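You operate a simulated robot arm through the tools that you are given. There is no shell and no other tool.

You are at the controls of a simulated robot arm. One attempt, no reset.

## Task
Switch the brake lever off. Take the black tile and leave it on top of the brown block on the top of the corner bench. Fetch the filter labelled "F25" from the plain end of the packing bench and stand it on the green mark on the packing bench. Put one of the glue bottles from the console end of the board table on the labelled block. Do these in any order. Set down upright: filter, glue bottle. The brake lever goes to its stop.

Only the result counts: the job must be done as asked and must still hold three seconds after the hand-in. Knocking over, shifting, dropping, spilling or breaking anything else fails it.

## Robot
A 7-joint arm with a two-finger parallel gripper on a trunk, on a base that drives. Base frame: it is fixed to the floor where the robot stands at the start and does not move with it; the origin is under the middle of the robot, x ahead of it, y to its left, z up. Lengths are in m, angles in rad, forces in N, time in s.
With the tool pointing down near the work surface it reaches from about 0.1 to 0.5 m from the robot's upright axis, wherever it stands. Its first joint turns from -2.897 to 2.897 rad. Places, roughly: black tile (8x8x2 cm) [1.1, -2.8, 0.4]; block (19x12x6 cm) [-1.4, -2.5, 0.9]; brake lever [2.1, -1.6, 0.8]; filter [2.75, -3, 1]; glue bottle [2.75, 1, 1]; green mark on the packing bench (26x23 cm) [2.18, -3.16, 0.88]; labelled block [2.75, 0.75, 1]. Payload 1.57 kg.
Tool frame: the origin (TCP) lies between the finger pads and is the grasp point; the fingertips stand 0.03 m ahead of it; z points along the fingers, y is the line along which they close. The gripper opens to 0.08 m. The fingers are 0.017 m wide and 0.012 m thick; the gripper's body (0.04 by 0.082 m) begins 0.08 m behind the TCP.
Orientation is told as [roll, pitch, yaw] about the base's x, y, z axes, in that order, counted from this pose: with the fingers straight down and closing along the base's y, the tool's x points along the base's -x, its y along +y and its z along -z.

## Interface
- The arm moves only by the tool nudge_tool. Its argument "increments" is a list of rows, each an object of numbers (a shift or turn left out is 0, a gripper value left out holds the last): "rx", "ry", "rz": the turn, a rotation vector about the tool's x, y, z in units of 5 degrees (1.0 is 5 degrees); "tx", "ty", "tz": the shift along the tool's x, y, z in units of 40 mm (1.0 is 40 mm); "fingers": the closure in counts, from 0 (fully open) to 255 (shut). In form: [{"rx": .., "ry": .., "rz": .., "tx": .., "ty": .., "tz": .., "fingers": ..}, ...]. A call has 1 to 20 rows; each row shifts and turns the commanded pose from where the row before left it, along the tool's axes as they then stand. A call with a number of a shift or a turn outside -1 to 1 is refused whole. A row lasts 0.2 s, in which the tool goes at most 0.05 m and 0.15 rad; a call with a longer step from one row to the next is refused whole, and so is a gripper value outside its range. Where a pose cannot be reached the arm comes as near as it can. A force on the tool above 40 N (or 10 N above the force at the start of the call, whichever is more), or a blocked arm, ends the call early, and 0.2 s more pass. Each finger travels about 0.072 m/s and halts on what it meets, pressing with about 32 N; the grip force reading is that of the motor and also rises with nothing between the fingers. The clock runs only during rows and for 0.2 s after the last one: add rows that do not move to give the fingers time. It gives the time, the measured TCP pose, the force on the tool (base axes), the opening and the grip force at its end, in the units of the frame above (readings bear some noise), with the torque about the TCP (base axes, N m) and any sound that the robot's microphone picked up.
- Cameras (640 x 400 px; columns grow to the right, rows downward): "scene" is now at [0.2432, 0.0058, 1.5543]; the picture's right is [0.09, -1.00, 0.00], its down [-0.79, -0.07, -0.61] and it looks along [0.61, 0.06, -0.79] (base axes); focal length 264 px, centre (320, 200). "wrist" rides on the gripper at [0.072, -0.007, -0.122] in the tool frame; the picture's right is [0.09, 1.00, 0.00], its down [-0.84, 0.08, -0.54] and it looks along [-0.54, 0.05, 0.84] (tool axes); focal length 238 px, centre (320, 200).
- get_image(camera): a new picture of that camera. The clock stands still meanwhile.
- lift_body(by): slides the trunk up (or, below 0, down) by that many m; the arm and the scene camera ride with it, the base frame stays. It gives what a move gives, with no picture.
- steer(legs): drives the robot by 1 to 6 legs, each [ahead, left, turn to the left] in m, m and rad, along the robot's own axes; the way and the turn of a leg run together, so that a leg with both is an arc; at most 1.5 m and 3.142 rad a leg. The arm and the cameras ride along, it lands a little off, and it stops where it bumps. It gives what a move gives.
- pan_tilt(pan, tilt): turns the head with the scene camera to pan (to the left, within 1.501 rad either way) and tilt (down, from -0.506 to 1.204), counted from straight ahead of the robot. It gives what a move gives.
- locate(camera, pixels): there is no depth. For up to 12 entries [column, row, z] of the newest picture of that camera ("zoom" is the newest enlarged one), the place [x, y] in the base frame at which the ray of that pixel passes the height z, good to about 0.002 m. The clock stands still meanwhile.
- close_up(camera, box): a new picture of the part [left, top, right, bottom] of that camera's present view, enlarged. The clock stands still meanwhile.
- sign_off(): hands the job in; it is judged then, once.

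Leave the gripper open and the arm clear of the work at the hand-in unless told otherwise.

The tools are called after "Request:" as name(argument=value, ...) on one line, values as JSON. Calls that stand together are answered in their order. nudge_tool: Moves the arm, as the interface text tells. Its arguments: {"type":"object","properties":{"increments":{"type":"array","items":{"type":"object","properties":{"rx":{"type":"number"},"ry":{"type":"number"},"rz":{"type":"number"},"tx":{"type":"number"},"ty":{"type":"number"},"tz":{"type":"number"},"fingers":{"type":"number"}}}}},"required":["increments"]} The other tools are called the same way: lift_body (by) slides the trunk up or down; steer (legs) drives the base; pan_tilt (pan, tilt) turns the head that bears the scene camera; get_image (camera) takes a picture; locate (camera, pixels) gives the place at which the rays of pixels pass given heights; close_up (camera, box) takes an enlarged picture of a part of a camera's view; sign_off () hands the job in.

At the start:

```text
t: 0.0
eef_pos: [0.3545, 0.0801, 0.9886]
tcp_rot: [0.001, -0.001, 0.001]
wrist_force: [-0.2, -0.5, -0.1]
torque: [0.0, 0.03, 0.0]
opening: 0.0798
finger_force: 0.1
trunk travel left (down, up): [-0.795, 0.195]
robot x, y, heading: [0.0001, 0.0021, 0.003]
head pan, tilt: [0.094, 0.913]
```

scene: 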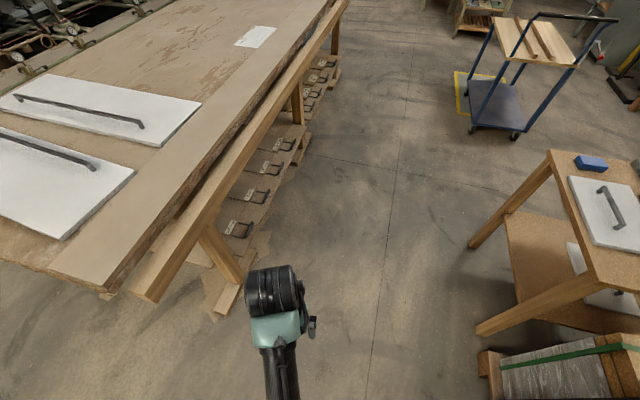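
wrist: 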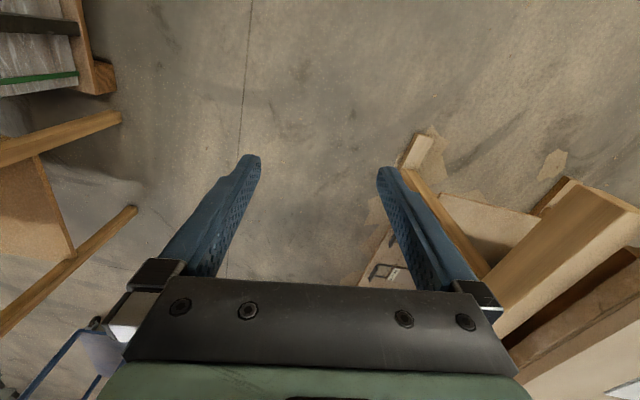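

I'm at the start pose: a long table is on the left, with a small bench and a trolley on the right. I'll look around with the head first.

Request:
pan_tilt(pan=0.0, tilt=0.35)

Request:
get_image(camera="scene")

Request:
pan_tilt(pan=-0.9, tilt=0.45)

Request:
get_image(camera="scene")

Request:
pan_tilt(pan=-1.5, tilt=0.5)

Request:
get_image(camera="scene")

Request:
pan_tilt(pan=0.9, tilt=0.45)

Request:
get_image(camera="scene")

```text
t: 1.0
eef_pos: [0.3547, 0.0791, 0.9874]
tcp_rot: [0.0, 0.0, -0.001]
wrist_force: [-0.4, 0.5, 0.2]
torque: [-0.03, -0.01, -0.03]
opening: 0.08
finger_force: 0.0
trunk travel left (down, up): [-0.795, 0.195]
robot x, y, heading: [0.0009, -0.0003, -0.0]
head pan, tilt: [0.0, 0.351]
```

```text
taken
```

scene: 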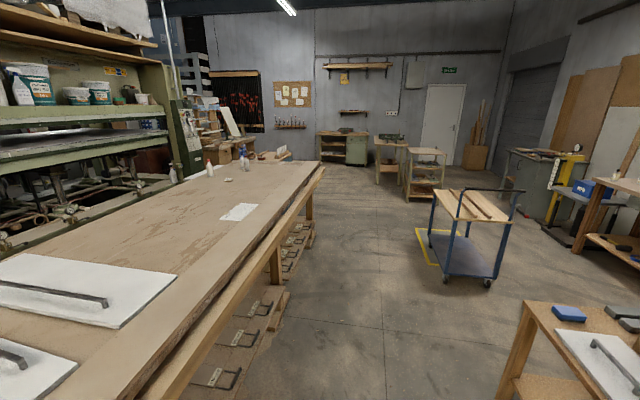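

```text
t: 2.2
eef_pos: [0.3552, 0.0799, 0.9875]
tcp_rot: [-0.001, -0.002, -0.001]
wrist_force: [0.2, 0.4, -0.3]
torque: [0.01, -0.03, -0.01]
opening: 0.0801
finger_force: 0.1
trunk travel left (down, up): [-0.795, 0.195]
robot x, y, heading: [0.0005, -0.0009, -0.004]
head pan, tilt: [-0.901, 0.45]
```

```text
taken
```

scene: 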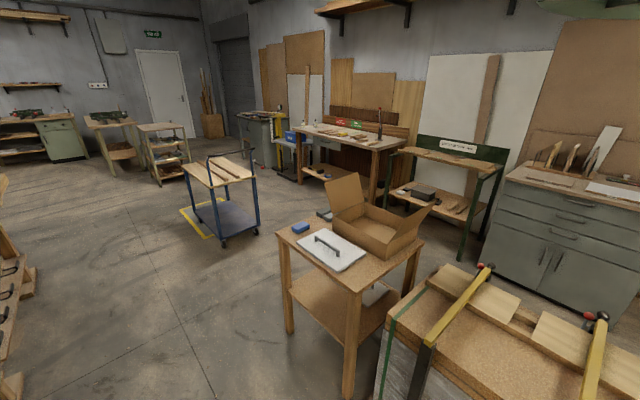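

```text
t: 3.2
eef_pos: [0.3536, 0.0793, 0.9876]
tcp_rot: [0.0, -0.001, 0.0]
wrist_force: [-0.3, -0.9, -0.5]
torque: [0.01, -0.07, 0.0]
opening: 0.0801
finger_force: 0.0
trunk travel left (down, up): [-0.795, 0.195]
robot x, y, heading: [0.0013, 0.0025, 0.002]
head pan, tilt: [-1.499, 0.499]
```

```text
taken
```

scene: 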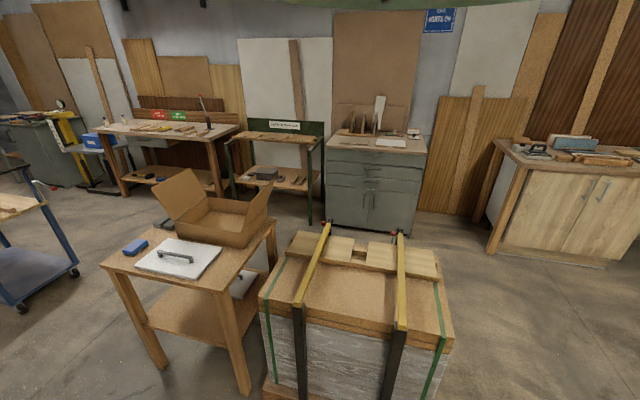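

```text
t: 5.4
eef_pos: [0.3547, 0.0787, 0.9887]
tcp_rot: [-0.001, -0.001, 0.0]
wrist_force: [0.0, 0.0, -0.1]
torque: [0.04, 0.0, -0.01]
opening: 0.08
finger_force: 0.2
trunk travel left (down, up): [-0.795, 0.195]
robot x, y, heading: [0.0019, -0.0007, 0.003]
head pan, tilt: [0.901, 0.45]
```

```text
taken
```

scene: 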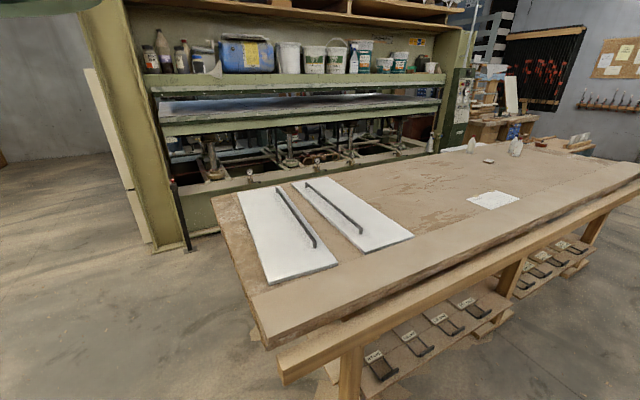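

I see a trolley (brake lever probably on its handle), the packing bench, a green rack and the corner bench. I'll take enlarged views of each.

Request:
pan_tilt(pan=-0.85, tilt=0.4)

Request:
close_up(camera="scene", box=[150, 120, 310, 220])

Request:
close_up(camera="scene", box=[270, 100, 430, 200])

Request:
close_up(camera="scene", box=[380, 120, 540, 220])

Request:
pan_tilt(pan=0.35, tilt=0.3)

Request:
close_up(camera="scene", box=[260, 130, 420, 230])

Request:
get_image(camera="scene")

```text
t: 7.1
eef_pos: [0.3546, 0.0791, 0.989]
tcp_rot: [0.0, 0.0, 0.0]
wrist_force: [0.7, 1.1, 0.2]
torque: [0.0, 0.05, 0.01]
opening: 0.0799
finger_force: 0.1
trunk travel left (down, up): [-0.795, 0.195]
robot x, y, heading: [-0.0003, -0.001, -0.0]
head pan, tilt: [-0.85, 0.4]
```

```text
4.00 times, centred on (230, 170) of scene
```

zoom: 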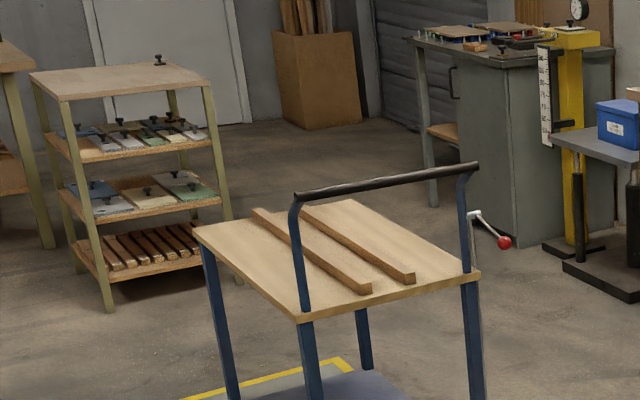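

```text
4.00 times, centred on (350, 150) of scene
```

zoom: 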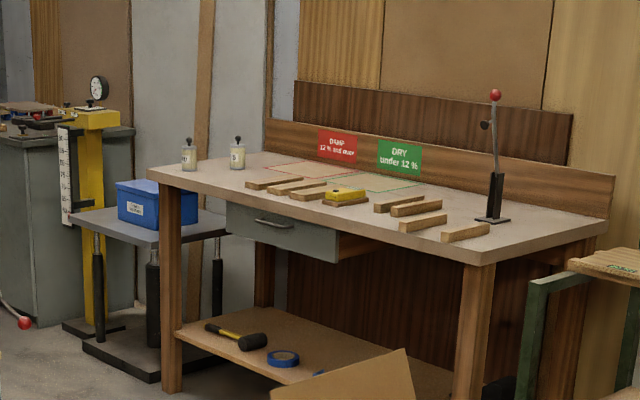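

```text
4.00 times, centred on (460, 170) of scene
```

zoom: 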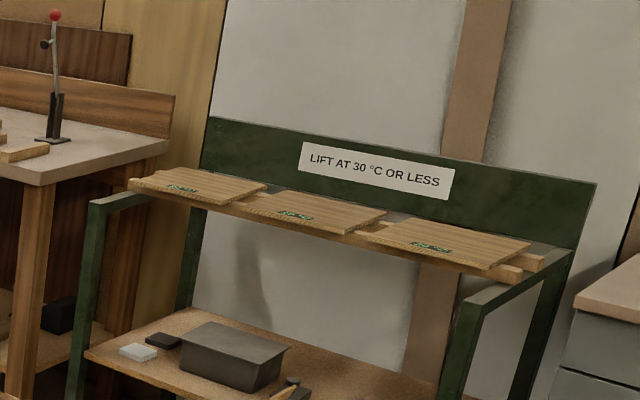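

```text
t: 8.5
eef_pos: [0.3535, 0.0783, 0.9884]
tcp_rot: [-0.001, -0.001, -0.001]
wrist_force: [0.4, -0.2, -0.3]
torque: [0.01, 0.0, 0.0]
opening: 0.08
finger_force: 0.0
trunk travel left (down, up): [-0.795, 0.195]
robot x, y, heading: [0.0016, -0.0009, -0.004]
head pan, tilt: [0.351, 0.3]
```

```text
4.00 times, centred on (340, 180) of scene
```

zoom: 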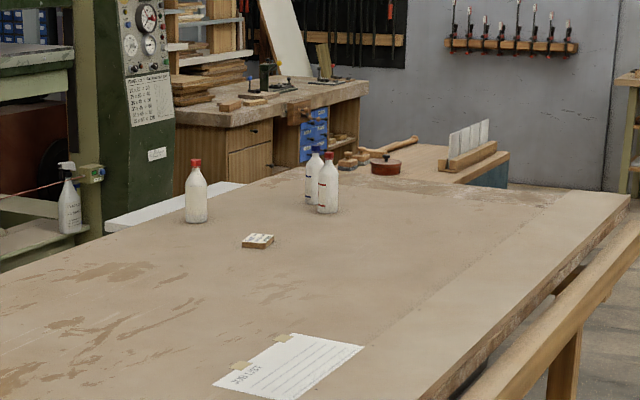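

```text
taken
```

scene: 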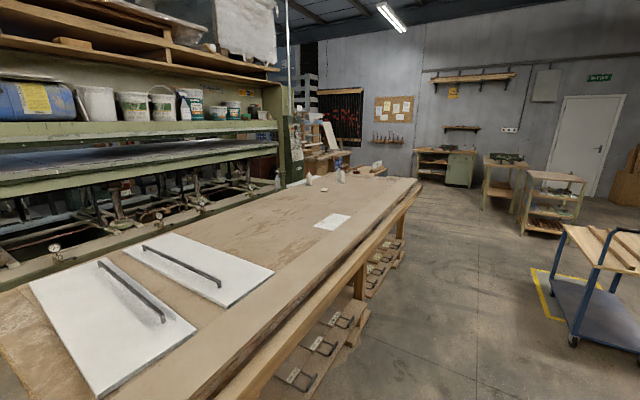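

The trolley has a small lever with a red ball on its right-hand post. The packing bench also carries a red-ball lever. The candidate labelled block and bottles are on the far end of the board table. I'll locate these first.

Request:
locate(camera="scene", pixels=[[309, 184, 0.9], [324, 189, 0.9], [341, 183, 0.9], [338, 181, 0.9], [418, 182, 0.9], [110, 398, 0.9]])

Request:
pan_tilt(pan=-0.85, tilt=0.4)

Request:
get_image(camera="scene")

Request:
locate(camera="scene", pixels=[[276, 180, 0.8], [269, 174, 0.8], [200, 177, 0.72], [225, 199, 0.72], [270, 188, 0.72], [235, 171, 0.72], [390, 165, 0.88], [308, 142, 0.88]])

Request:
close_up(camera="scene", box=[240, 150, 304, 190])

```text
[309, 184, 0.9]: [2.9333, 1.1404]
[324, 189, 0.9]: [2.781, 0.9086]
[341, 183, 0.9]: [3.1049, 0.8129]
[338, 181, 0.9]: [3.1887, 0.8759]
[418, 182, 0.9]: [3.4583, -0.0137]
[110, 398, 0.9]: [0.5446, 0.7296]
```

```text
t: 9.9
eef_pos: [0.3545, 0.0803, 0.9889]
tcp_rot: [0.001, 0.0, 0.002]
wrist_force: [-0.3, -0.4, 0.3]
torque: [-0.01, -0.02, -0.03]
opening: 0.0799
finger_force: 0.0
trunk travel left (down, up): [-0.795, 0.195]
robot x, y, heading: [0.0014, -0.0029, -0.001]
head pan, tilt: [-0.85, 0.4]
```

```text
taken
```

scene: 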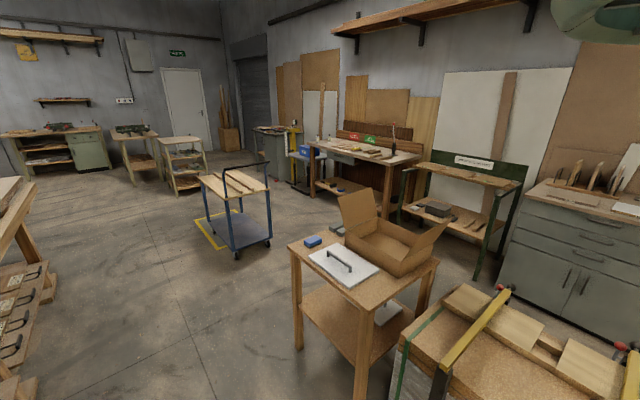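

```text
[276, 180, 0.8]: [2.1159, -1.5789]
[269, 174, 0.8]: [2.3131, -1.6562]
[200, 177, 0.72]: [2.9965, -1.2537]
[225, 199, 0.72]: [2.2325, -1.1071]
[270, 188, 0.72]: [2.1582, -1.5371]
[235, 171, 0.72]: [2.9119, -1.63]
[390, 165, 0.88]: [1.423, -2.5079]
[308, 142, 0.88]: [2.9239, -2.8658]
```

```text
10.00 times, centred on (272, 170) of scene
```

zoom: 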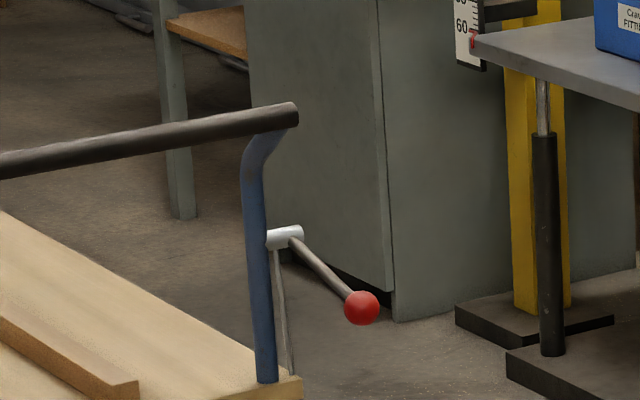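

The trolley's brake lever is a chrome hub on the right post, with a rod and red ball pointing down and right. Before driving I need the floor layout: bench legs at (299,348) and (360,396), trolley wheels at (237,255) and (268,243).

Request:
locate(camera="scene", pixels=[[299, 348, 0.0], [362, 398, 0.0], [237, 257, 0.0], [268, 244, 0.0], [207, 235, 0.0], [425, 310, 0.0], [475, 278, 0.0], [400, 225, 0.0], [388, 218, 0.0], [313, 196, 0.0], [292, 191, 0.0], [500, 285, 0.0]])

Request:
pan_tilt(pan=-1.5, tilt=0.7)

Request:
get_image(camera="scene")

Request:
locate(camera="scene", pixels=[[245, 340, 0.0], [165, 315, 0.0]])

```text
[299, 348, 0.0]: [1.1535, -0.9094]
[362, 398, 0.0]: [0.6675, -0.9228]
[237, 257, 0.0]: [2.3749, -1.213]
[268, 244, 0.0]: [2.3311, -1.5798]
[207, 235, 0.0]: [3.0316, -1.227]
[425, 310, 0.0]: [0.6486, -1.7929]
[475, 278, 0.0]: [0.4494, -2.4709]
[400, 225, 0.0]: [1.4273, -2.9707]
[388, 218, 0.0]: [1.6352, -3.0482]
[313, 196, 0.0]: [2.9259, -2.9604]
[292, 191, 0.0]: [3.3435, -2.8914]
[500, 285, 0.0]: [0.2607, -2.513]
```

```text
t: 11.0
eef_pos: [0.3539, 0.0787, 0.9899]
tcp_rot: [-0.001, 0.001, -0.002]
wrist_force: [0.5, -0.5, 0.0]
torque: [-0.01, 0.03, -0.02]
opening: 0.0801
finger_force: 0.1
trunk travel left (down, up): [-0.795, 0.195]
robot x, y, heading: [-0.0016, 0.0009, 0.007]
head pan, tilt: [-1.499, 0.7]
```

```text
taken
```

scene: 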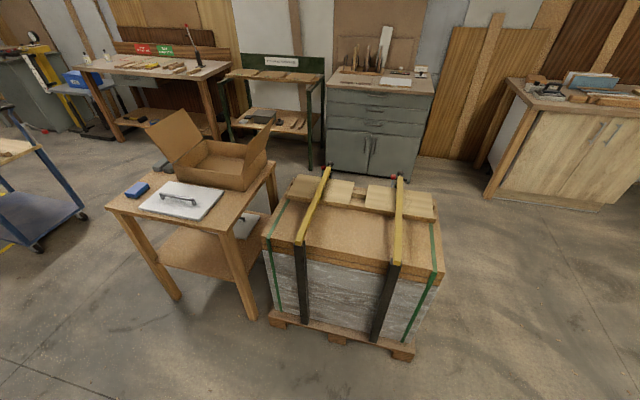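

```text
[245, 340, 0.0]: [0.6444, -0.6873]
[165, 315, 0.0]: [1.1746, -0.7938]
```

The layout is clear: small bench at x 0.6–1.2, trolley at x≥2.1, and the aisle between them near x≈1.68. I'll drive forward to (1.65, 0), turn right and look at the lever from closer.

Request:
steer(legs=[[1.0, -0.1, 0], [0.68, -0.15, 0], [0, 0, -0.785]])

Request:
pan_tilt(pan=-0.3, tilt=0.6)

Request:
get_image(camera="scene")

```text
t: 21.6
eef_pos: [1.9822, -0.4463, 0.9878]
tcp_rot: [-0.001, -0.001, -0.783]
wrist_force: [-0.7, 0.8, 0.1]
torque: [0.01, -0.01, -0.02]
opening: 0.0798
finger_force: 0.2
trunk travel left (down, up): [-0.795, 0.195]
robot x, y, heading: [1.6736, -0.2509, -0.785]
head pan, tilt: [-1.499, 0.7]
```

```text
t: 23.1
eef_pos: [1.9833, -0.4469, 0.9886]
tcp_rot: [0.0, -0.001, -0.783]
wrist_force: [-0.3, 0.7, -0.7]
torque: [0.02, -0.02, -0.02]
opening: 0.08
finger_force: 0.1
trunk travel left (down, up): [-0.795, 0.195]
robot x, y, heading: [1.6758, -0.2535, -0.785]
head pan, tilt: [-0.3, 0.6]
```

```text
taken
```

scene: 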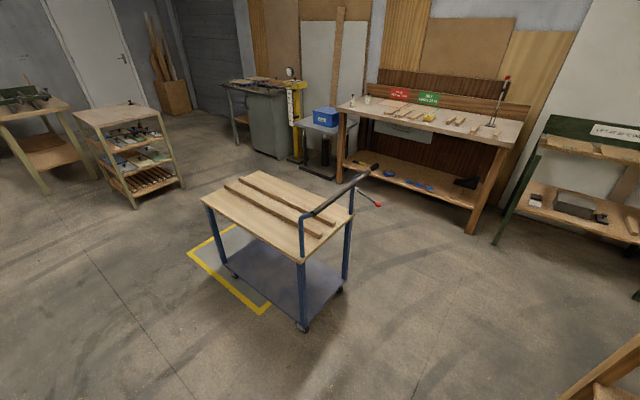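

The lever sticks out from the right post of the trolley. I'll turn to face −y, move along the aisle to about (1.65,−1.0) and look again.

Request:
steer(legs=[[0, 0, -0.785], [0.75, 0.0, 0]])

Request:
pan_tilt(pan=0.6, tilt=0.7)

Request:
get_image(camera="scene")

```text
t: 29.1
eef_pos: [1.7528, -1.355, 0.9887]
tcp_rot: [0.002, 0.0, -1.577]
wrist_force: [-0.3, 0.0, 0.7]
torque: [0.05, 0.0, 0.0]
opening: 0.0801
finger_force: 0.0
trunk travel left (down, up): [-0.795, 0.195]
robot x, y, heading: [1.6764, -1.0021, -1.574]
head pan, tilt: [-0.3, 0.6]
```

```text
t: 30.3
eef_pos: [1.7522, -1.354, 0.9886]
tcp_rot: [-0.001, -0.001, -1.578]
wrist_force: [-0.5, 0.3, -0.3]
torque: [0.01, -0.02, 0.0]
opening: 0.0799
finger_force: 0.0
trunk travel left (down, up): [-0.795, 0.195]
robot x, y, heading: [1.6736, -0.9963, -1.58]
head pan, tilt: [0.6, 0.7]
```

```text
taken
```

scene: 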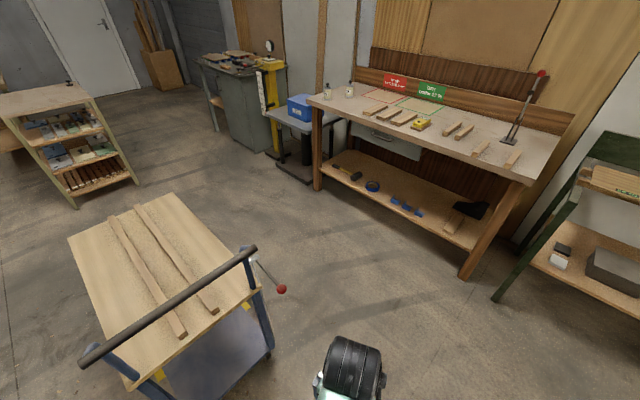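

Request:
close_up(camera="scene", box=[216, 230, 312, 290])

Request:
close_up(camera="scene", box=[300, 70, 580, 245])

Request:
locate(camera="scene", pixels=[[282, 289, 0.8], [282, 289, 0.7], [282, 289, 0.85], [256, 260, 0.8], [252, 248, 0.93], [257, 290, 0.72], [86, 358, 0.93]])

```text
6.67 times, centred on (264, 260) of scene
```

zoom: 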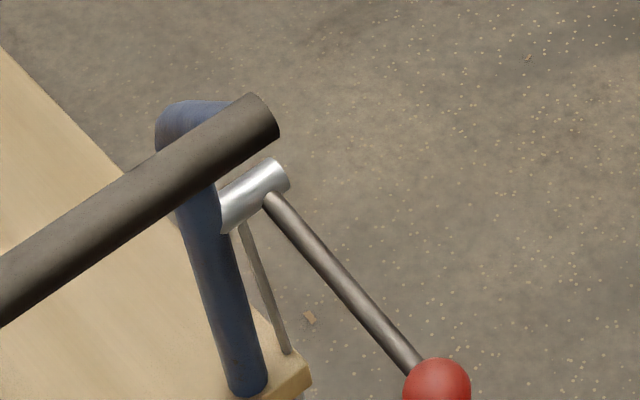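

```text
2.29 times, centred on (440, 158) of scene
```

zoom: 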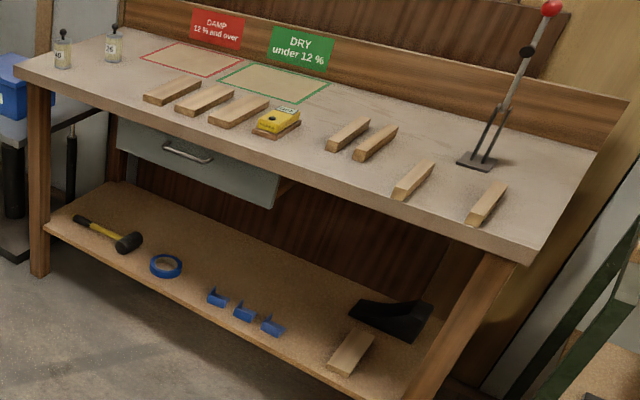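

```text
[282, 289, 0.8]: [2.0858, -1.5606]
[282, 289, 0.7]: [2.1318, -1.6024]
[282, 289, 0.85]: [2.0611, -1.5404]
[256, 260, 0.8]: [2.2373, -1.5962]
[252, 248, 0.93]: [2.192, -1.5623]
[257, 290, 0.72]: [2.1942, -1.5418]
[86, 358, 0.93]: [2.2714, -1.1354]
```

The hub axis runs roughly along the handle, and the rod points back and down toward the operator side. I'll move further down the aisle to look at the lever from the −y side and triangulate.

Request:
steer(legs=[[0.75, 0.05, 0]])

Request:
pan_tilt(pan=1.5, tilt=0.8)

Request:
get_image(camera="scene")

```text
t: 34.4
eef_pos: [1.7961, -2.1045, 0.9884]
tcp_rot: [0.0, 0.0, -1.58]
wrist_force: [-0.4, 0.8, -0.4]
torque: [0.0, 0.02, 0.0]
opening: 0.0801
finger_force: 0.0
trunk travel left (down, up): [-0.795, 0.195]
robot x, y, heading: [1.7219, -1.7464, -1.576]
head pan, tilt: [0.6, 0.7]
```

```text
t: 35.6
eef_pos: [1.7972, -2.1038, 0.9886]
tcp_rot: [0.0, -0.001, -1.579]
wrist_force: [-0.8, -0.1, 0.1]
torque: [-0.01, -0.03, 0.01]
opening: 0.0798
finger_force: 0.1
trunk travel left (down, up): [-0.795, 0.195]
robot x, y, heading: [1.7191, -1.7512, -1.578]
head pan, tilt: [1.499, 0.799]
```

```text
taken
```

scene: 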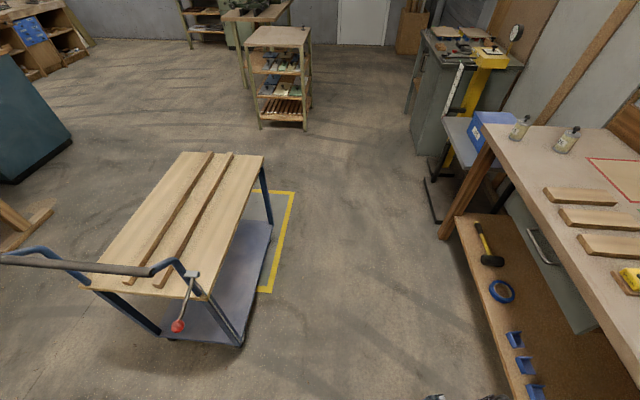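

Request:
close_up(camera="scene", box=[120, 240, 248, 320])

Request:
locate(camera="scene", pixels=[[178, 326, 0.7], [178, 326, 0.75], [178, 326, 0.8], [178, 326, 0.85], [192, 275, 0.8], [192, 275, 0.85], [192, 275, 0.9]])

Request:
close_up(camera="scene", box=[120, 255, 248, 335])

```text
5.00 times, centred on (184, 280) of scene
```

zoom: 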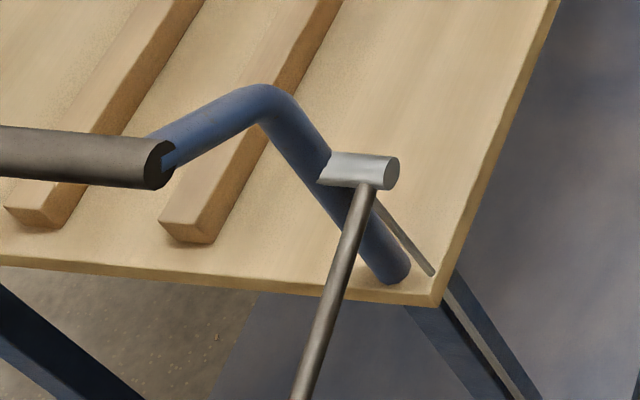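

```text
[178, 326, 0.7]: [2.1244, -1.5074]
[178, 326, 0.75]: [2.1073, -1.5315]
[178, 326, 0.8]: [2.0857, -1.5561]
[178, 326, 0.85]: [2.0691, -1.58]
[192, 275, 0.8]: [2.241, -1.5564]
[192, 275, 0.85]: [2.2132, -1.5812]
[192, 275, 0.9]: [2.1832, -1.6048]
```

```text
5.00 times, centred on (184, 295) of scene
```

zoom: 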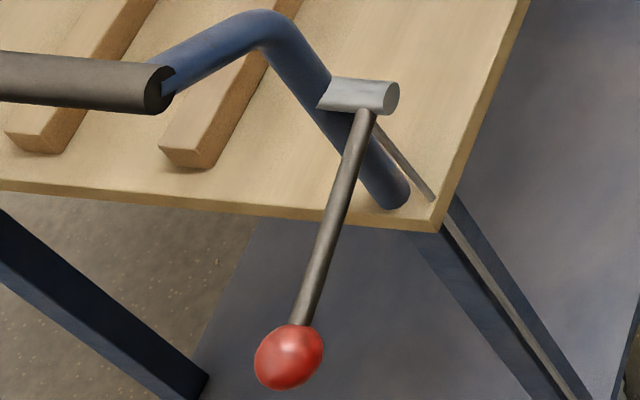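

Triangulating from both views, the ball is near (2.086, −1.559, 0.80) and the hub near (2.21, −1.576, 0.84). The rod therefore swings in the x–z plane about the y axis. I'll measure the handle bar end too, then turn to face the lever.

Request:
locate(camera="scene", pixels=[[151.5, 273, 0.9], [151.5, 273, 0.94], [151.5, 273, 0.98], [197, 274, 0.84], [197, 274, 0.86], [199, 294, 0.72], [206, 301, 0.72], [5, 258, 0.94]])

Request:
steer(legs=[[0, -0.12, 0], [0, 0, 1.578]])

Request:
pan_tilt(pan=0.2, tilt=0.9)

Request:
get_image(camera="scene")

Request:
get_image(camera="wrist")

```text
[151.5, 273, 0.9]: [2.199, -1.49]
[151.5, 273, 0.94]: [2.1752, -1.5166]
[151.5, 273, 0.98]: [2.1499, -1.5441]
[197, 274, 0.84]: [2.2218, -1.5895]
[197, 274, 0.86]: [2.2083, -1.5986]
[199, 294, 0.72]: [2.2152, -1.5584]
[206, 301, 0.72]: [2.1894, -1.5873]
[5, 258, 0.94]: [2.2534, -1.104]
```

```text
t: 40.7
eef_pos: [1.9546, -1.6641, 0.9885]
tcp_rot: [0.0, 0.0, 0.011]
wrist_force: [-0.8, -0.4, -0.8]
torque: [0.01, -0.01, 0.0]
opening: 0.0801
finger_force: 0.0
trunk travel left (down, up): [-0.795, 0.195]
robot x, y, heading: [1.6029, -1.7481, 0.01]
head pan, tilt: [1.499, 0.799]
```

```text
t: 42.2
eef_pos: [1.9537, -1.6643, 0.9888]
tcp_rot: [0.0, 0.001, 0.009]
wrist_force: [-0.3, 0.7, -0.1]
torque: [0.03, 0.03, 0.02]
opening: 0.0799
finger_force: 0.0
trunk travel left (down, up): [-0.795, 0.195]
robot x, y, heading: [1.604, -1.7453, 0.011]
head pan, tilt: [0.201, 0.901]
```

```text
taken
```

scene: 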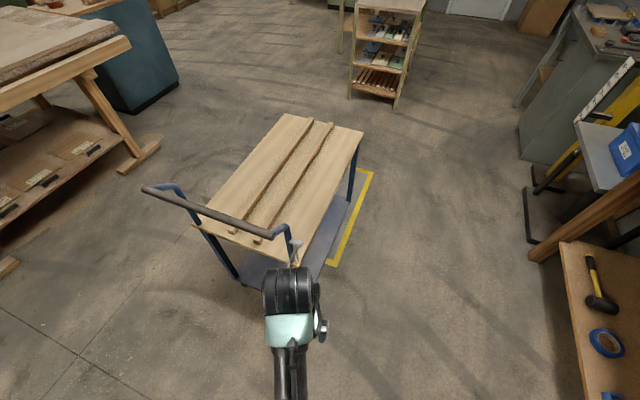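

```text
taken
```

wrist: 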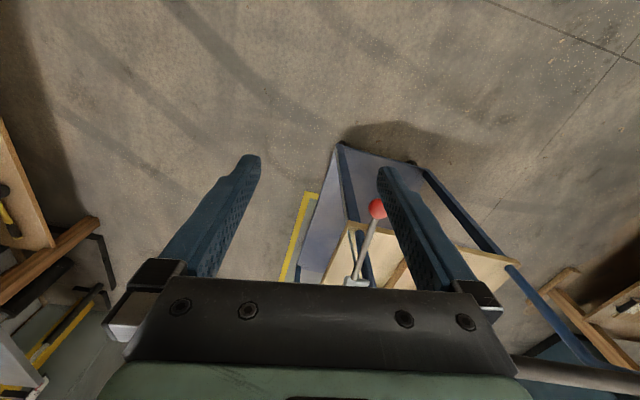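

The lever plane is turned about 10° with the trolley, so I'll use a tool yaw of about −0.18. The wrist view shows the red ball at (377,208), so I'll locate it at z≈0.8.

Request:
locate(camera="wrist", pixels=[[377, 208, 0.8], [377, 208, 0.78], [357, 281, 0.84]])

Request:
close_up(camera="wrist", box=[320, 180, 416, 300])

Request:
close_up(camera="scene", box=[240, 210, 340, 280])

```text
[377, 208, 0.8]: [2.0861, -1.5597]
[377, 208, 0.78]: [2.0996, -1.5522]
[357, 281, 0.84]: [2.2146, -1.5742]
```

```text
3.33 times, centred on (368, 240) of wrist
```

zoom: 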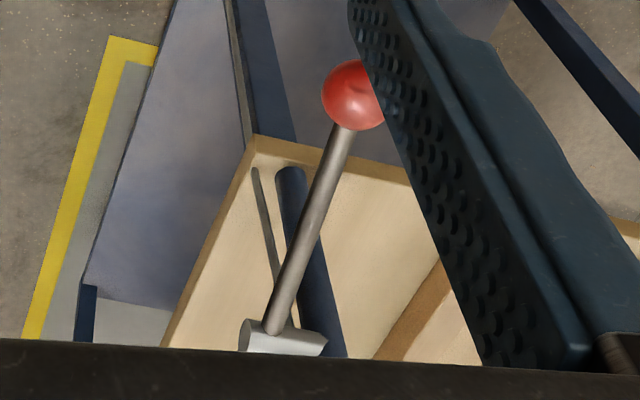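

```text
5.71 times, centred on (290, 245) of scene
```

zoom: 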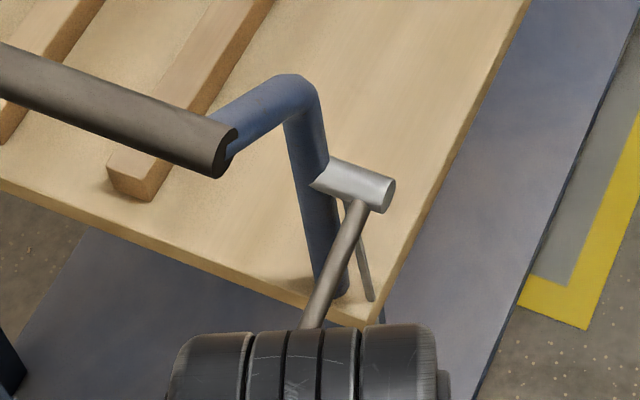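

Three views agree on ball (2.086, −1.559, 0.80). I'll move above it with the fingers open, yaw to the lever plane, then check before going down.

Request:
nudge_tool(increments=[{"tx": -0.82, "ty": 0.65}, {"tx": -0.82, "ty": 0.65}, {"tx": -0.82, "ty": 0.65}, {"tx": -0.82, "ty": 0.65}, {"rz": 0.72}, {"rz": 0.72}, {"rz": 0.72}, {}])

Request:
get_image(camera="wrist")

```text
t: 44.0
eef_pos: [2.0847, -1.5594, 0.9871]
tcp_rot: [0.0, 0.0, -0.179]
wrist_force: [0.0, -0.1, -0.1]
torque: [0.01, 0.01, 0.01]
opening: 0.0797
finger_force: 0.0
trunk travel left (down, up): [-0.795, 0.195]
robot x, y, heading: [1.6058, -1.7475, 0.009]
head pan, tilt: [0.201, 0.901]
```

```text
taken
```

wrist: 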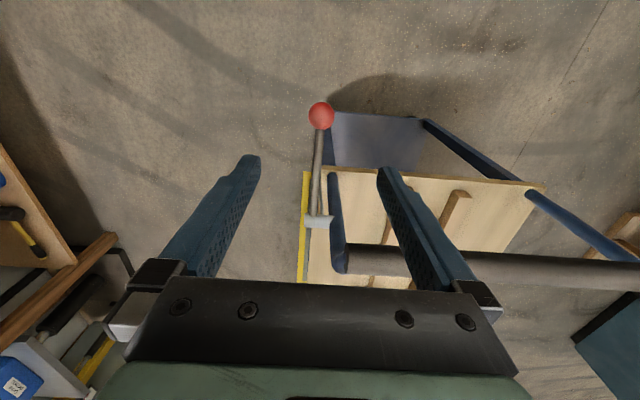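

The ball is centred between the fingers at (321,116). I'll check how far the handle bar (350,262) sits from the finger.

Request:
locate(camera="wrist", pixels=[[350, 249, 0.96], [350, 249, 0.94], [405, 240, 0.96], [405, 240, 0.94], [321, 116, 0.8], [318, 220, 0.84]])

```text
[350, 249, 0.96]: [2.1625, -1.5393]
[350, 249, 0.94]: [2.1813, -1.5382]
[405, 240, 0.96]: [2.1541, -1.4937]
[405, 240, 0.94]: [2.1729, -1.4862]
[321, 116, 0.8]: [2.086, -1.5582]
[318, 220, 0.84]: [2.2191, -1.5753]
```

The bar's near face is at x≈2.155, giving about 5 cm clearance. I'll descend around the ball to z≈0.80.

Request:
nudge_tool(increments=[{"tz": 0.8}, {"tz": 0.8}, {"tz": 0.8}, {"tz": 0.8}, {"tz": 0.8}, {"tz": 0.65}, {}])

Request:
get_image(camera="wrist")

```text
t: 45.6
eef_pos: [2.0809, -1.5597, 0.8055]
tcp_rot: [0.001, -0.002, -0.178]
wrist_force: [-1.1, 0.6, 0.3]
torque: [0.02, -0.01, -0.04]
opening: 0.0801
finger_force: 0.1
out of reach, approached as far as the arm can: row 6
trunk travel left (down, up): [-0.795, 0.195]
robot x, y, heading: [1.603, -1.7439, 0.012]
head pan, tilt: [0.201, 0.901]
```

```text
taken
```

wrist: 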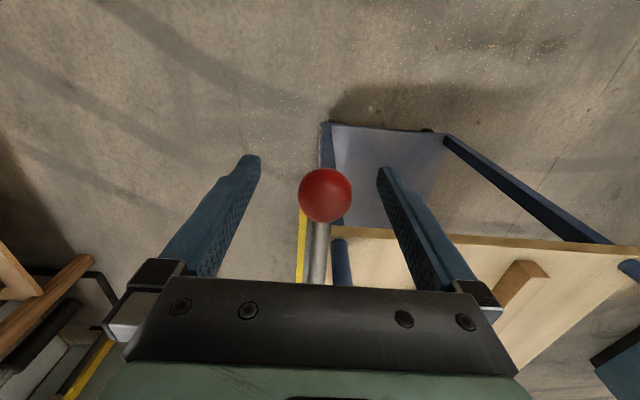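

The arm is at its reach limit here. I'll rise again, bring the base 0.1 m closer, pull the tool back by the same amount and then use the trunk to go down.

Request:
nudge_tool(increments=[{"tz": -0.8}, {"tz": -0.8}, {"tz": -0.8}, {"tz": -0.8}, {"tz": -0.8}, {"tz": -0.6}, {"tx": 0.8}, {"tx": 0.8}, {"tx": 0.8}, {}])

Request:
steer(legs=[[0.1, 0.05, 0]])

```text
t: 47.8
eef_pos: [1.988, -1.5413, 0.9904]
tcp_rot: [0.0, 0.001, -0.18]
wrist_force: [0.3, 0.9, 1.1]
torque: [0.06, 0.05, 0.01]
opening: 0.0799
finger_force: 0.0
trunk travel left (down, up): [-0.795, 0.195]
robot x, y, heading: [1.6006, -1.7447, 0.01]
head pan, tilt: [0.201, 0.901]
```

```text
t: 49.0
eef_pos: [2.0858, -1.4914, 0.9906]
tcp_rot: [0.001, -0.001, -0.178]
wrist_force: [-0.3, -0.4, -0.2]
torque: [0.01, 0.0, -0.01]
opening: 0.0799
finger_force: 0.2
trunk travel left (down, up): [-0.795, 0.195]
robot x, y, heading: [1.702, -1.6965, 0.011]
head pan, tilt: [0.201, 0.901]
```

Now I'll shift the tool by −0.068 m in y to be over the ball again, then lower the trunk 0.187 m.

Request:
nudge_tool(increments=[{"tx": -0.15, "ty": -0.83}, {"tx": -0.15, "ty": -0.83}, {}])

Request:
lift_body(by=-0.187)

Request:
get_image(camera="wrist")

```text
t: 49.8
eef_pos: [2.0854, -1.5601, 0.9893]
tcp_rot: [-0.001, 0.001, -0.179]
wrist_force: [0.4, -0.3, -0.7]
torque: [-0.03, -0.02, 0.04]
opening: 0.0799
finger_force: 0.0
trunk travel left (down, up): [-0.795, 0.195]
robot x, y, heading: [1.7025, -1.6979, 0.014]
head pan, tilt: [0.201, 0.901]
```

```text
t: 51.8
eef_pos: [2.0853, -1.5591, 0.8025]
tcp_rot: [0.001, 0.001, -0.178]
wrist_force: [0.2, 0.3, 0.2]
torque: [-0.01, 0.0, -0.03]
opening: 0.0801
finger_force: 0.0
trunk travel left (down, up): [-0.608, 0.382]
robot x, y, heading: [1.6995, -1.6939, 0.009]
head pan, tilt: [0.201, 0.901]
```

```text
taken
```

wrist: 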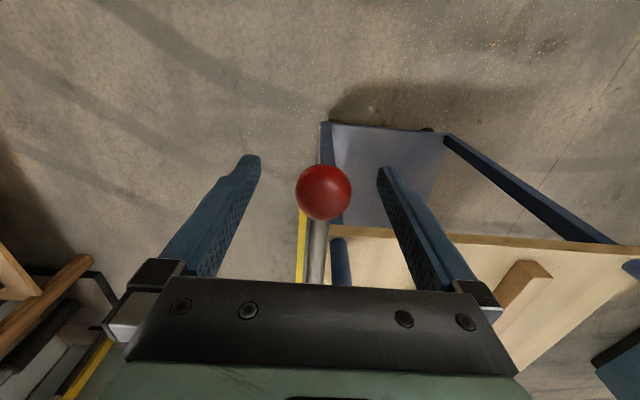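

The ball sits centred between the fingers. I'll close on it.

Request:
nudge_tool(increments=[{"fingers": 140}, {"fingers": 160}, {"fingers": 255}, {"fingers": 255}, {"fingers": 255}])

```text
t: 53.0
eef_pos: [2.0876, -1.557, 0.8025]
tcp_rot: [0.001, -0.003, -0.175]
wrist_force: [2.9, 14.4, -0.2]
torque: [0.07, -0.04, 0.06]
opening: 0.0328
finger_force: 40.7
trunk travel left (down, up): [-0.608, 0.382]
robot x, y, heading: [1.6987, -1.6965, 0.014]
head pan, tilt: [0.201, 0.901]
```

Gripped, with an opening of 33 mm and about 14 N sideways. I'll ease 2 mm in +y and try a small 2.5° arc step upward to see which way the lever is free.

Request:
nudge_tool(increments=[{"ty": 0.06}, {"tx": 0.045, "tz": -0.15}, {}])

```text
t: 53.8
eef_pos: [2.0845, -1.5561, 0.8079]
tcp_rot: [-0.003, 0.003, -0.181]
wrist_force: [5.6, 4.3, -9.1]
torque: [0.18, 1.02, -0.09]
opening: 0.0331
finger_force: 41.2
trunk travel left (down, up): [-0.608, 0.382]
robot x, y, heading: [1.7005, -1.695, 0.01]
head pan, tilt: [0.201, 0.901]
```

The tool rose 5 mm against 9 N, which could be hinge friction or a stop. I'll take one more small step up.

Request:
nudge_tool(increments=[{"tx": 0.045, "tz": -0.15}, {"tx": 0.04, "tz": -0.15}, {}])

Request:
get_image(camera="wrist")

```text
t: 54.5
eef_pos: [2.0822, -1.5558, 0.8207]
tcp_rot: [-0.001, 0.006, -0.192]
wrist_force: [-6.5, -10.7, 3.8]
torque: [-0.55, -0.69, 0.16]
opening: 0.0331
finger_force: 40.9
out of reach, approached as far as the arm can: row 2
trunk travel left (down, up): [-0.608, 0.382]
robot x, y, heading: [1.6993, -1.6975, 0.006]
head pan, tilt: [0.201, 0.901]
stopped in row 3: the force on the tool passed its limit at 42 N (the readings are from after the stop); the commanded pose is now the measured one
```

```text
taken
```

wrist: 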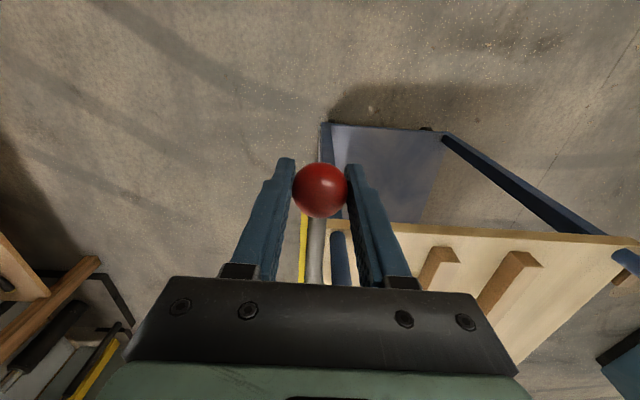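

The ball moved up with the tool by about 18 mm, so the lever turns upward. But the force peaked. I'll check the scene view before going on.

Request:
close_up(camera="scene", box=[200, 180, 400, 305])

Request:
get_image(camera="scene")

```text
3.20 times, centred on (300, 242) of scene
```

zoom: 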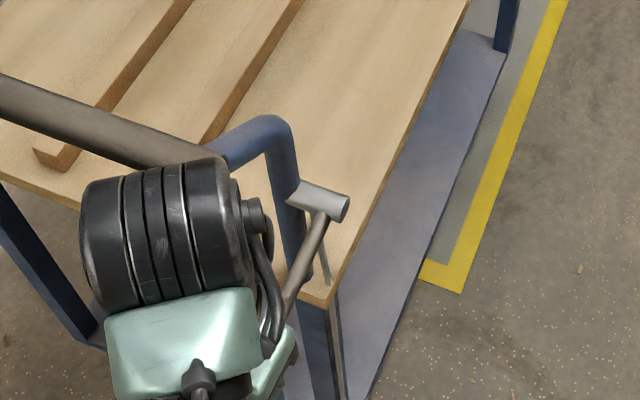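

```text
taken
```

scene: 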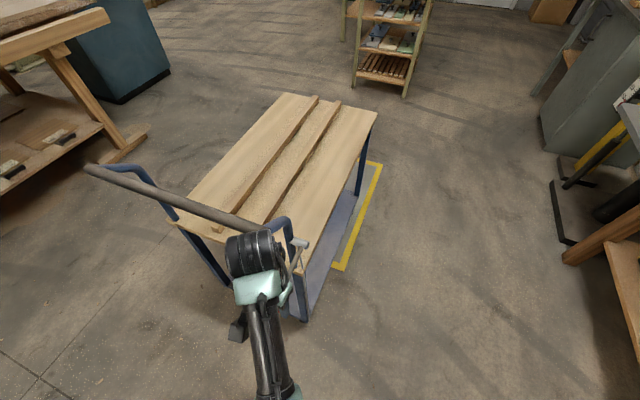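

The black wrist link sits right beside the handle bar, so the 42 N was probably contact there. I'll release, back out toward −x, and come at the lever from its outer (−y) side instead.

Request:
nudge_tool(increments=[{"fingers": 0}, {"fingers": 0}, {"fingers": 0}, {"tx": 0.5}, {"tx": 0.8}, {"tx": 0.8}, {}])

Request:
get_image(camera="wrist")

Request:
close_up(camera="scene", box=[200, 180, 400, 305])

```text
t: 56.1
eef_pos: [2.0022, -1.5376, 0.8192]
tcp_rot: [0.006, 0.007, -0.191]
wrist_force: [0.4, -0.2, -1.0]
torque: [-0.01, 0.03, -0.01]
opening: 0.0802
finger_force: 0.0
out of reach, approached as far as the arm can: row 4
trunk travel left (down, up): [-0.608, 0.382]
robot x, y, heading: [1.6971, -1.6989, 0.01]
head pan, tilt: [0.201, 0.901]
```

```text
taken
```

wrist: 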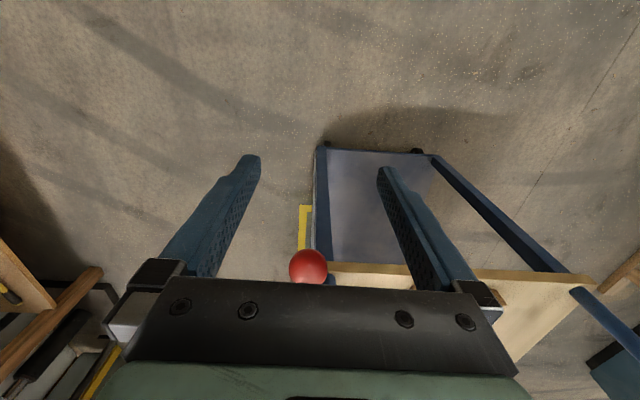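

```text
3.20 times, centred on (300, 242) of scene
```

zoom: 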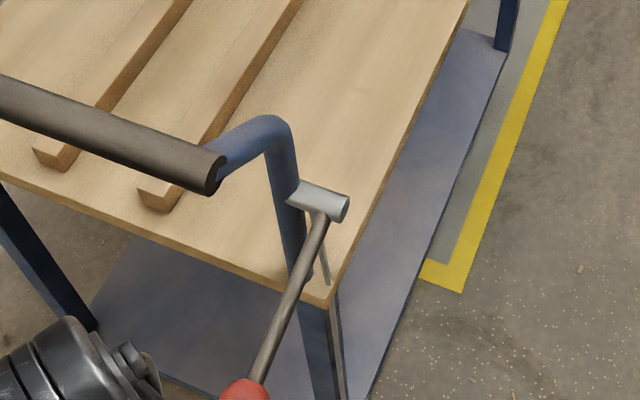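

The trolley has not moved in the view. I'll locate the ball from both cameras: wrist (308,267), zoom (245,392).

Request:
locate(camera="wrist", pixels=[[308, 267, 0.78], [308, 267, 0.8], [308, 267, 0.82], [308, 267, 0.84]])

Request:
locate(camera="zoom", pixels=[[245, 392, 0.78], [245, 392, 0.8], [245, 392, 0.82], [245, 392, 0.84], [325, 213, 0.84]])

Request:
get_image(camera="scene")

```text
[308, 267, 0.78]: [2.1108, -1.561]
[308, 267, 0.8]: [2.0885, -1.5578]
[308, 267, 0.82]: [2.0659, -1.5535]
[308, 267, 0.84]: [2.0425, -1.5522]
```

```text
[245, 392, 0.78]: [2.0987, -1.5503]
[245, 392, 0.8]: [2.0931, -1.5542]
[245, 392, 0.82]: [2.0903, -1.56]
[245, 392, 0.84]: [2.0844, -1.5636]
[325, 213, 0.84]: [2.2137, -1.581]
```

```text
taken
```

scene: 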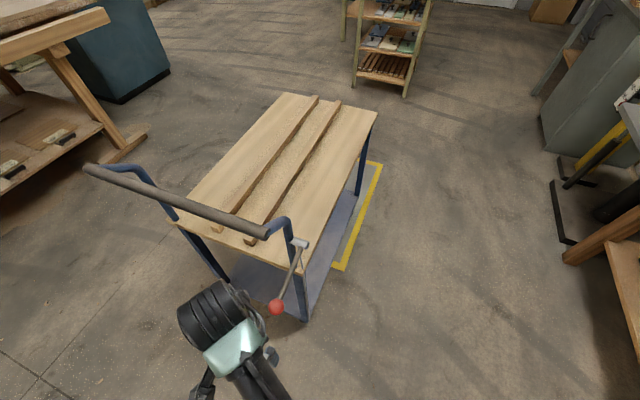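

The ball is back at its original place, so upward was being resisted: either a stop with slip, or a spring. I'll re-grip the ball and test a small move downward the same way.

Request:
locate(camera="scene", pixels=[[277, 307, 0.78], [277, 307, 0.8], [277, 307, 0.82], [299, 244, 0.84]])

Request:
close_up(camera="scene", box=[230, 215, 342, 325])

```text
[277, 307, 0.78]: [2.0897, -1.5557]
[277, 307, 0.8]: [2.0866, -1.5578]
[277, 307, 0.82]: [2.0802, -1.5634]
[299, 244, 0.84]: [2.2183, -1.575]
```

```text
3.64 times, centred on (286, 270) of scene
```

zoom: 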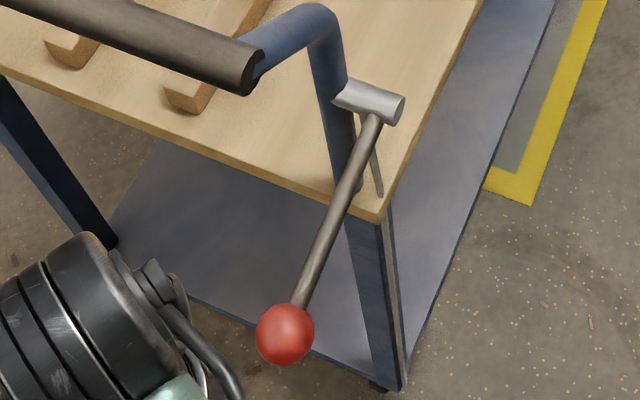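

Ball confirmed at (2.087, −1.558, 0.80). I'll move back around it, grip, and step down in small arc steps.

Request:
nudge_tool(increments=[{"tz": 0.45, "tx": -0.1}, {"tx": -0.7}, {"tx": -0.7}, {"tx": -0.65}, {}])

```text
t: 57.3
eef_pos: [2.0844, -1.5551, 0.8006]
tcp_rot: [0.004, 0.004, -0.187]
wrist_force: [0.1, -0.1, -0.4]
torque: [0.04, 0.01, 0.01]
opening: 0.0801
finger_force: 0.1
trunk travel left (down, up): [-0.608, 0.382]
robot x, y, heading: [1.7, -1.6955, 0.009]
head pan, tilt: [0.201, 0.901]
```

Now close on the ball, then step 6 mm down along the arc.

Request:
nudge_tool(increments=[{"fingers": 140}, {"fingers": 200}, {"fingers": 200}, {"fingers": 200}, {"fingers": 200}])

Request:
nudge_tool(increments=[{"tx": -0.045, "tz": 0.15}, {}])

```text
t: 58.5
eef_pos: [2.0852, -1.557, 0.8015]
tcp_rot: [-0.001, 0.006, -0.192]
wrist_force: [-5.9, -17.4, -3.3]
torque: [0.07, 0.24, -0.12]
opening: 0.0335
finger_force: 41.2
trunk travel left (down, up): [-0.608, 0.382]
robot x, y, heading: [1.7018, -1.6996, 0.01]
head pan, tilt: [0.201, 0.901]
```

```text
t: 59.1
eef_pos: [2.0843, -1.557, 0.8004]
tcp_rot: [0.001, 0.003, -0.19]
wrist_force: [-10.1, -5.8, 25.6]
torque: [-0.11, 0.58, 0.12]
opening: 0.0335
finger_force: 41.3
trunk travel left (down, up): [-0.608, 0.382]
robot x, y, heading: [1.6978, -1.6967, 0.009]
head pan, tilt: [0.201, 0.901]
stopped in row 2: the force on the tool passed its limit at 41 N (the readings are from after the stop); the commanded pose is now the measured one
```

Downward is a hard stop, with 41 N for 1 mm. Upward moved freely, then fell back, so "off" is up. I'll release, retract, rise and drive round to the outer side of the trolley, facing +y, to push the rod up from below.

Request:
nudge_tool(increments=[{"fingers": 0}, {"fingers": 0}, {"fingers": 0}, {"tx": 0.7}, {"tx": 0.8}, {"tx": 0.8}, {"tx": 0.8}, {"tz": -1}, {"tz": -1}, {"tz": -1}, {"tz": -1}, {"tz": -0.8}, {}])

Request:
steer(legs=[[-0.08, 0, 0], [0, 0, 1.56], [-0.42, 0, 0], [0, -0.48, 0]])

Request:
pan_tilt(pan=0.0, tilt=0.7)

Request:
get_image(camera="scene")

```text
t: 61.9
eef_pos: [1.9659, -1.533, 0.989]
tcp_rot: [0.003, 0.003, -0.186]
wrist_force: [0.5, 0.1, -0.8]
torque: [0.01, 0.02, 0.0]
opening: 0.0799
finger_force: 0.0
trunk travel left (down, up): [-0.608, 0.382]
robot x, y, heading: [1.6981, -1.6985, 0.009]
head pan, tilt: [0.201, 0.901]
```

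```text
t: 71.4
eef_pos: [1.9394, -1.8491, 0.9892]
tcp_rot: [0.003, 0.004, 1.365]
wrist_force: [0.5, 0.7, 0.0]
torque: [0.01, 0.0, -0.01]
opening: 0.0799
finger_force: 0.0
trunk travel left (down, up): [-0.608, 0.382]
robot x, y, heading: [2.0999, -2.1182, 1.566]
head pan, tilt: [0.201, 0.901]
```

```text
t: 72.1
eef_pos: [1.9387, -1.8483, 0.9885]
tcp_rot: [0.003, 0.004, 1.364]
wrist_force: [0.4, -0.8, 0.1]
torque: [-0.01, 0.03, 0.0]
opening: 0.0798
finger_force: 0.1
trunk travel left (down, up): [-0.608, 0.382]
robot x, y, heading: [2.0993, -2.1189, 1.564]
head pan, tilt: [0.0, 0.7]
```

```text
taken
```

scene: 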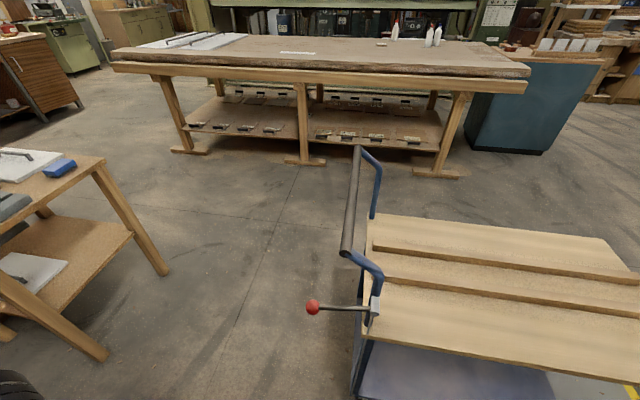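

This is a clear view of the lever (ball 312,307, hub 375,308) and nothing is in the way. I'll move the tool forward to about (2.07, −1.68, 0.96), then pitch it by −90° so the fingers point along +y.

Request:
nudge_tool(increments=[{"tx": -0.96, "ty": -0.46, "fingers": 255}, {"tx": -0.96, "ty": -0.46}, {"tx": -0.96, "ty": -0.46}, {"tx": -0.96, "ty": -0.46}, {"tx": -0.96, "ty": -0.46}, {}])

Request:
nudge_tool(increments=[{"ry": -1}, {"ry": -1}, {"ry": -1}, {"ry": -1}, {"ry": -1}, {"ry": -1}, {"ry": -1}, {"ry": -1}, {"ry": -1}, {"ry": -1}, {"ry": -1}, {"ry": -1}, {"ry": -1}, {"ry": -1}, {"ry": -1}, {"ry": -1}, {"ry": -1}, {"ry": -1}, {}])

Request:
get_image(camera="scene")

Request:
get_image(camera="wrist")

```text
t: 73.5
eef_pos: [2.0686, -1.68, 0.9889]
tcp_rot: [0.004, 0.003, 1.365]
wrist_force: [-0.6, 0.1, 0.3]
torque: [0.0, -0.03, -0.01]
opening: 0.0
finger_force: 21.5
trunk travel left (down, up): [-0.608, 0.382]
robot x, y, heading: [2.0979, -2.116, 1.567]
head pan, tilt: [0.0, 0.7]
```

```text
t: 77.5
eef_pos: [2.0673, -1.6795, 0.9873]
tcp_rot: [0.793, -1.565, 0.573]
wrist_force: [0.1, -0.2, 0.6]
torque: [-0.01, 0.0, 0.04]
opening: 0.0002
finger_force: 21.8
trunk travel left (down, up): [-0.608, 0.382]
robot x, y, heading: [2.0992, -2.1186, 1.563]
head pan, tilt: [0.0, 0.7]
```

```text
taken
```

scene: 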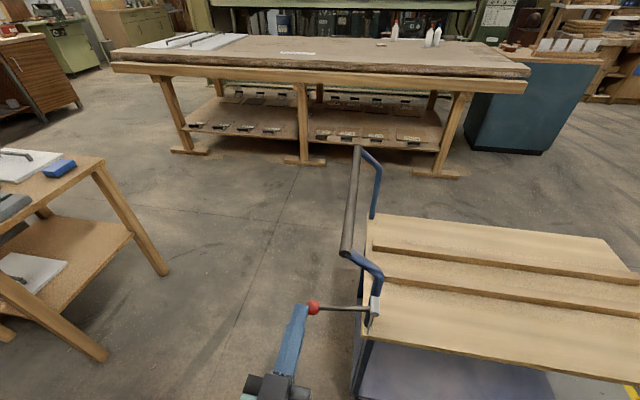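

```text
taken
```

wrist: 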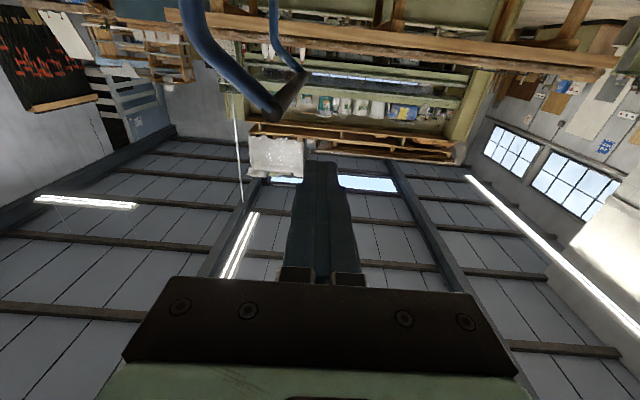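

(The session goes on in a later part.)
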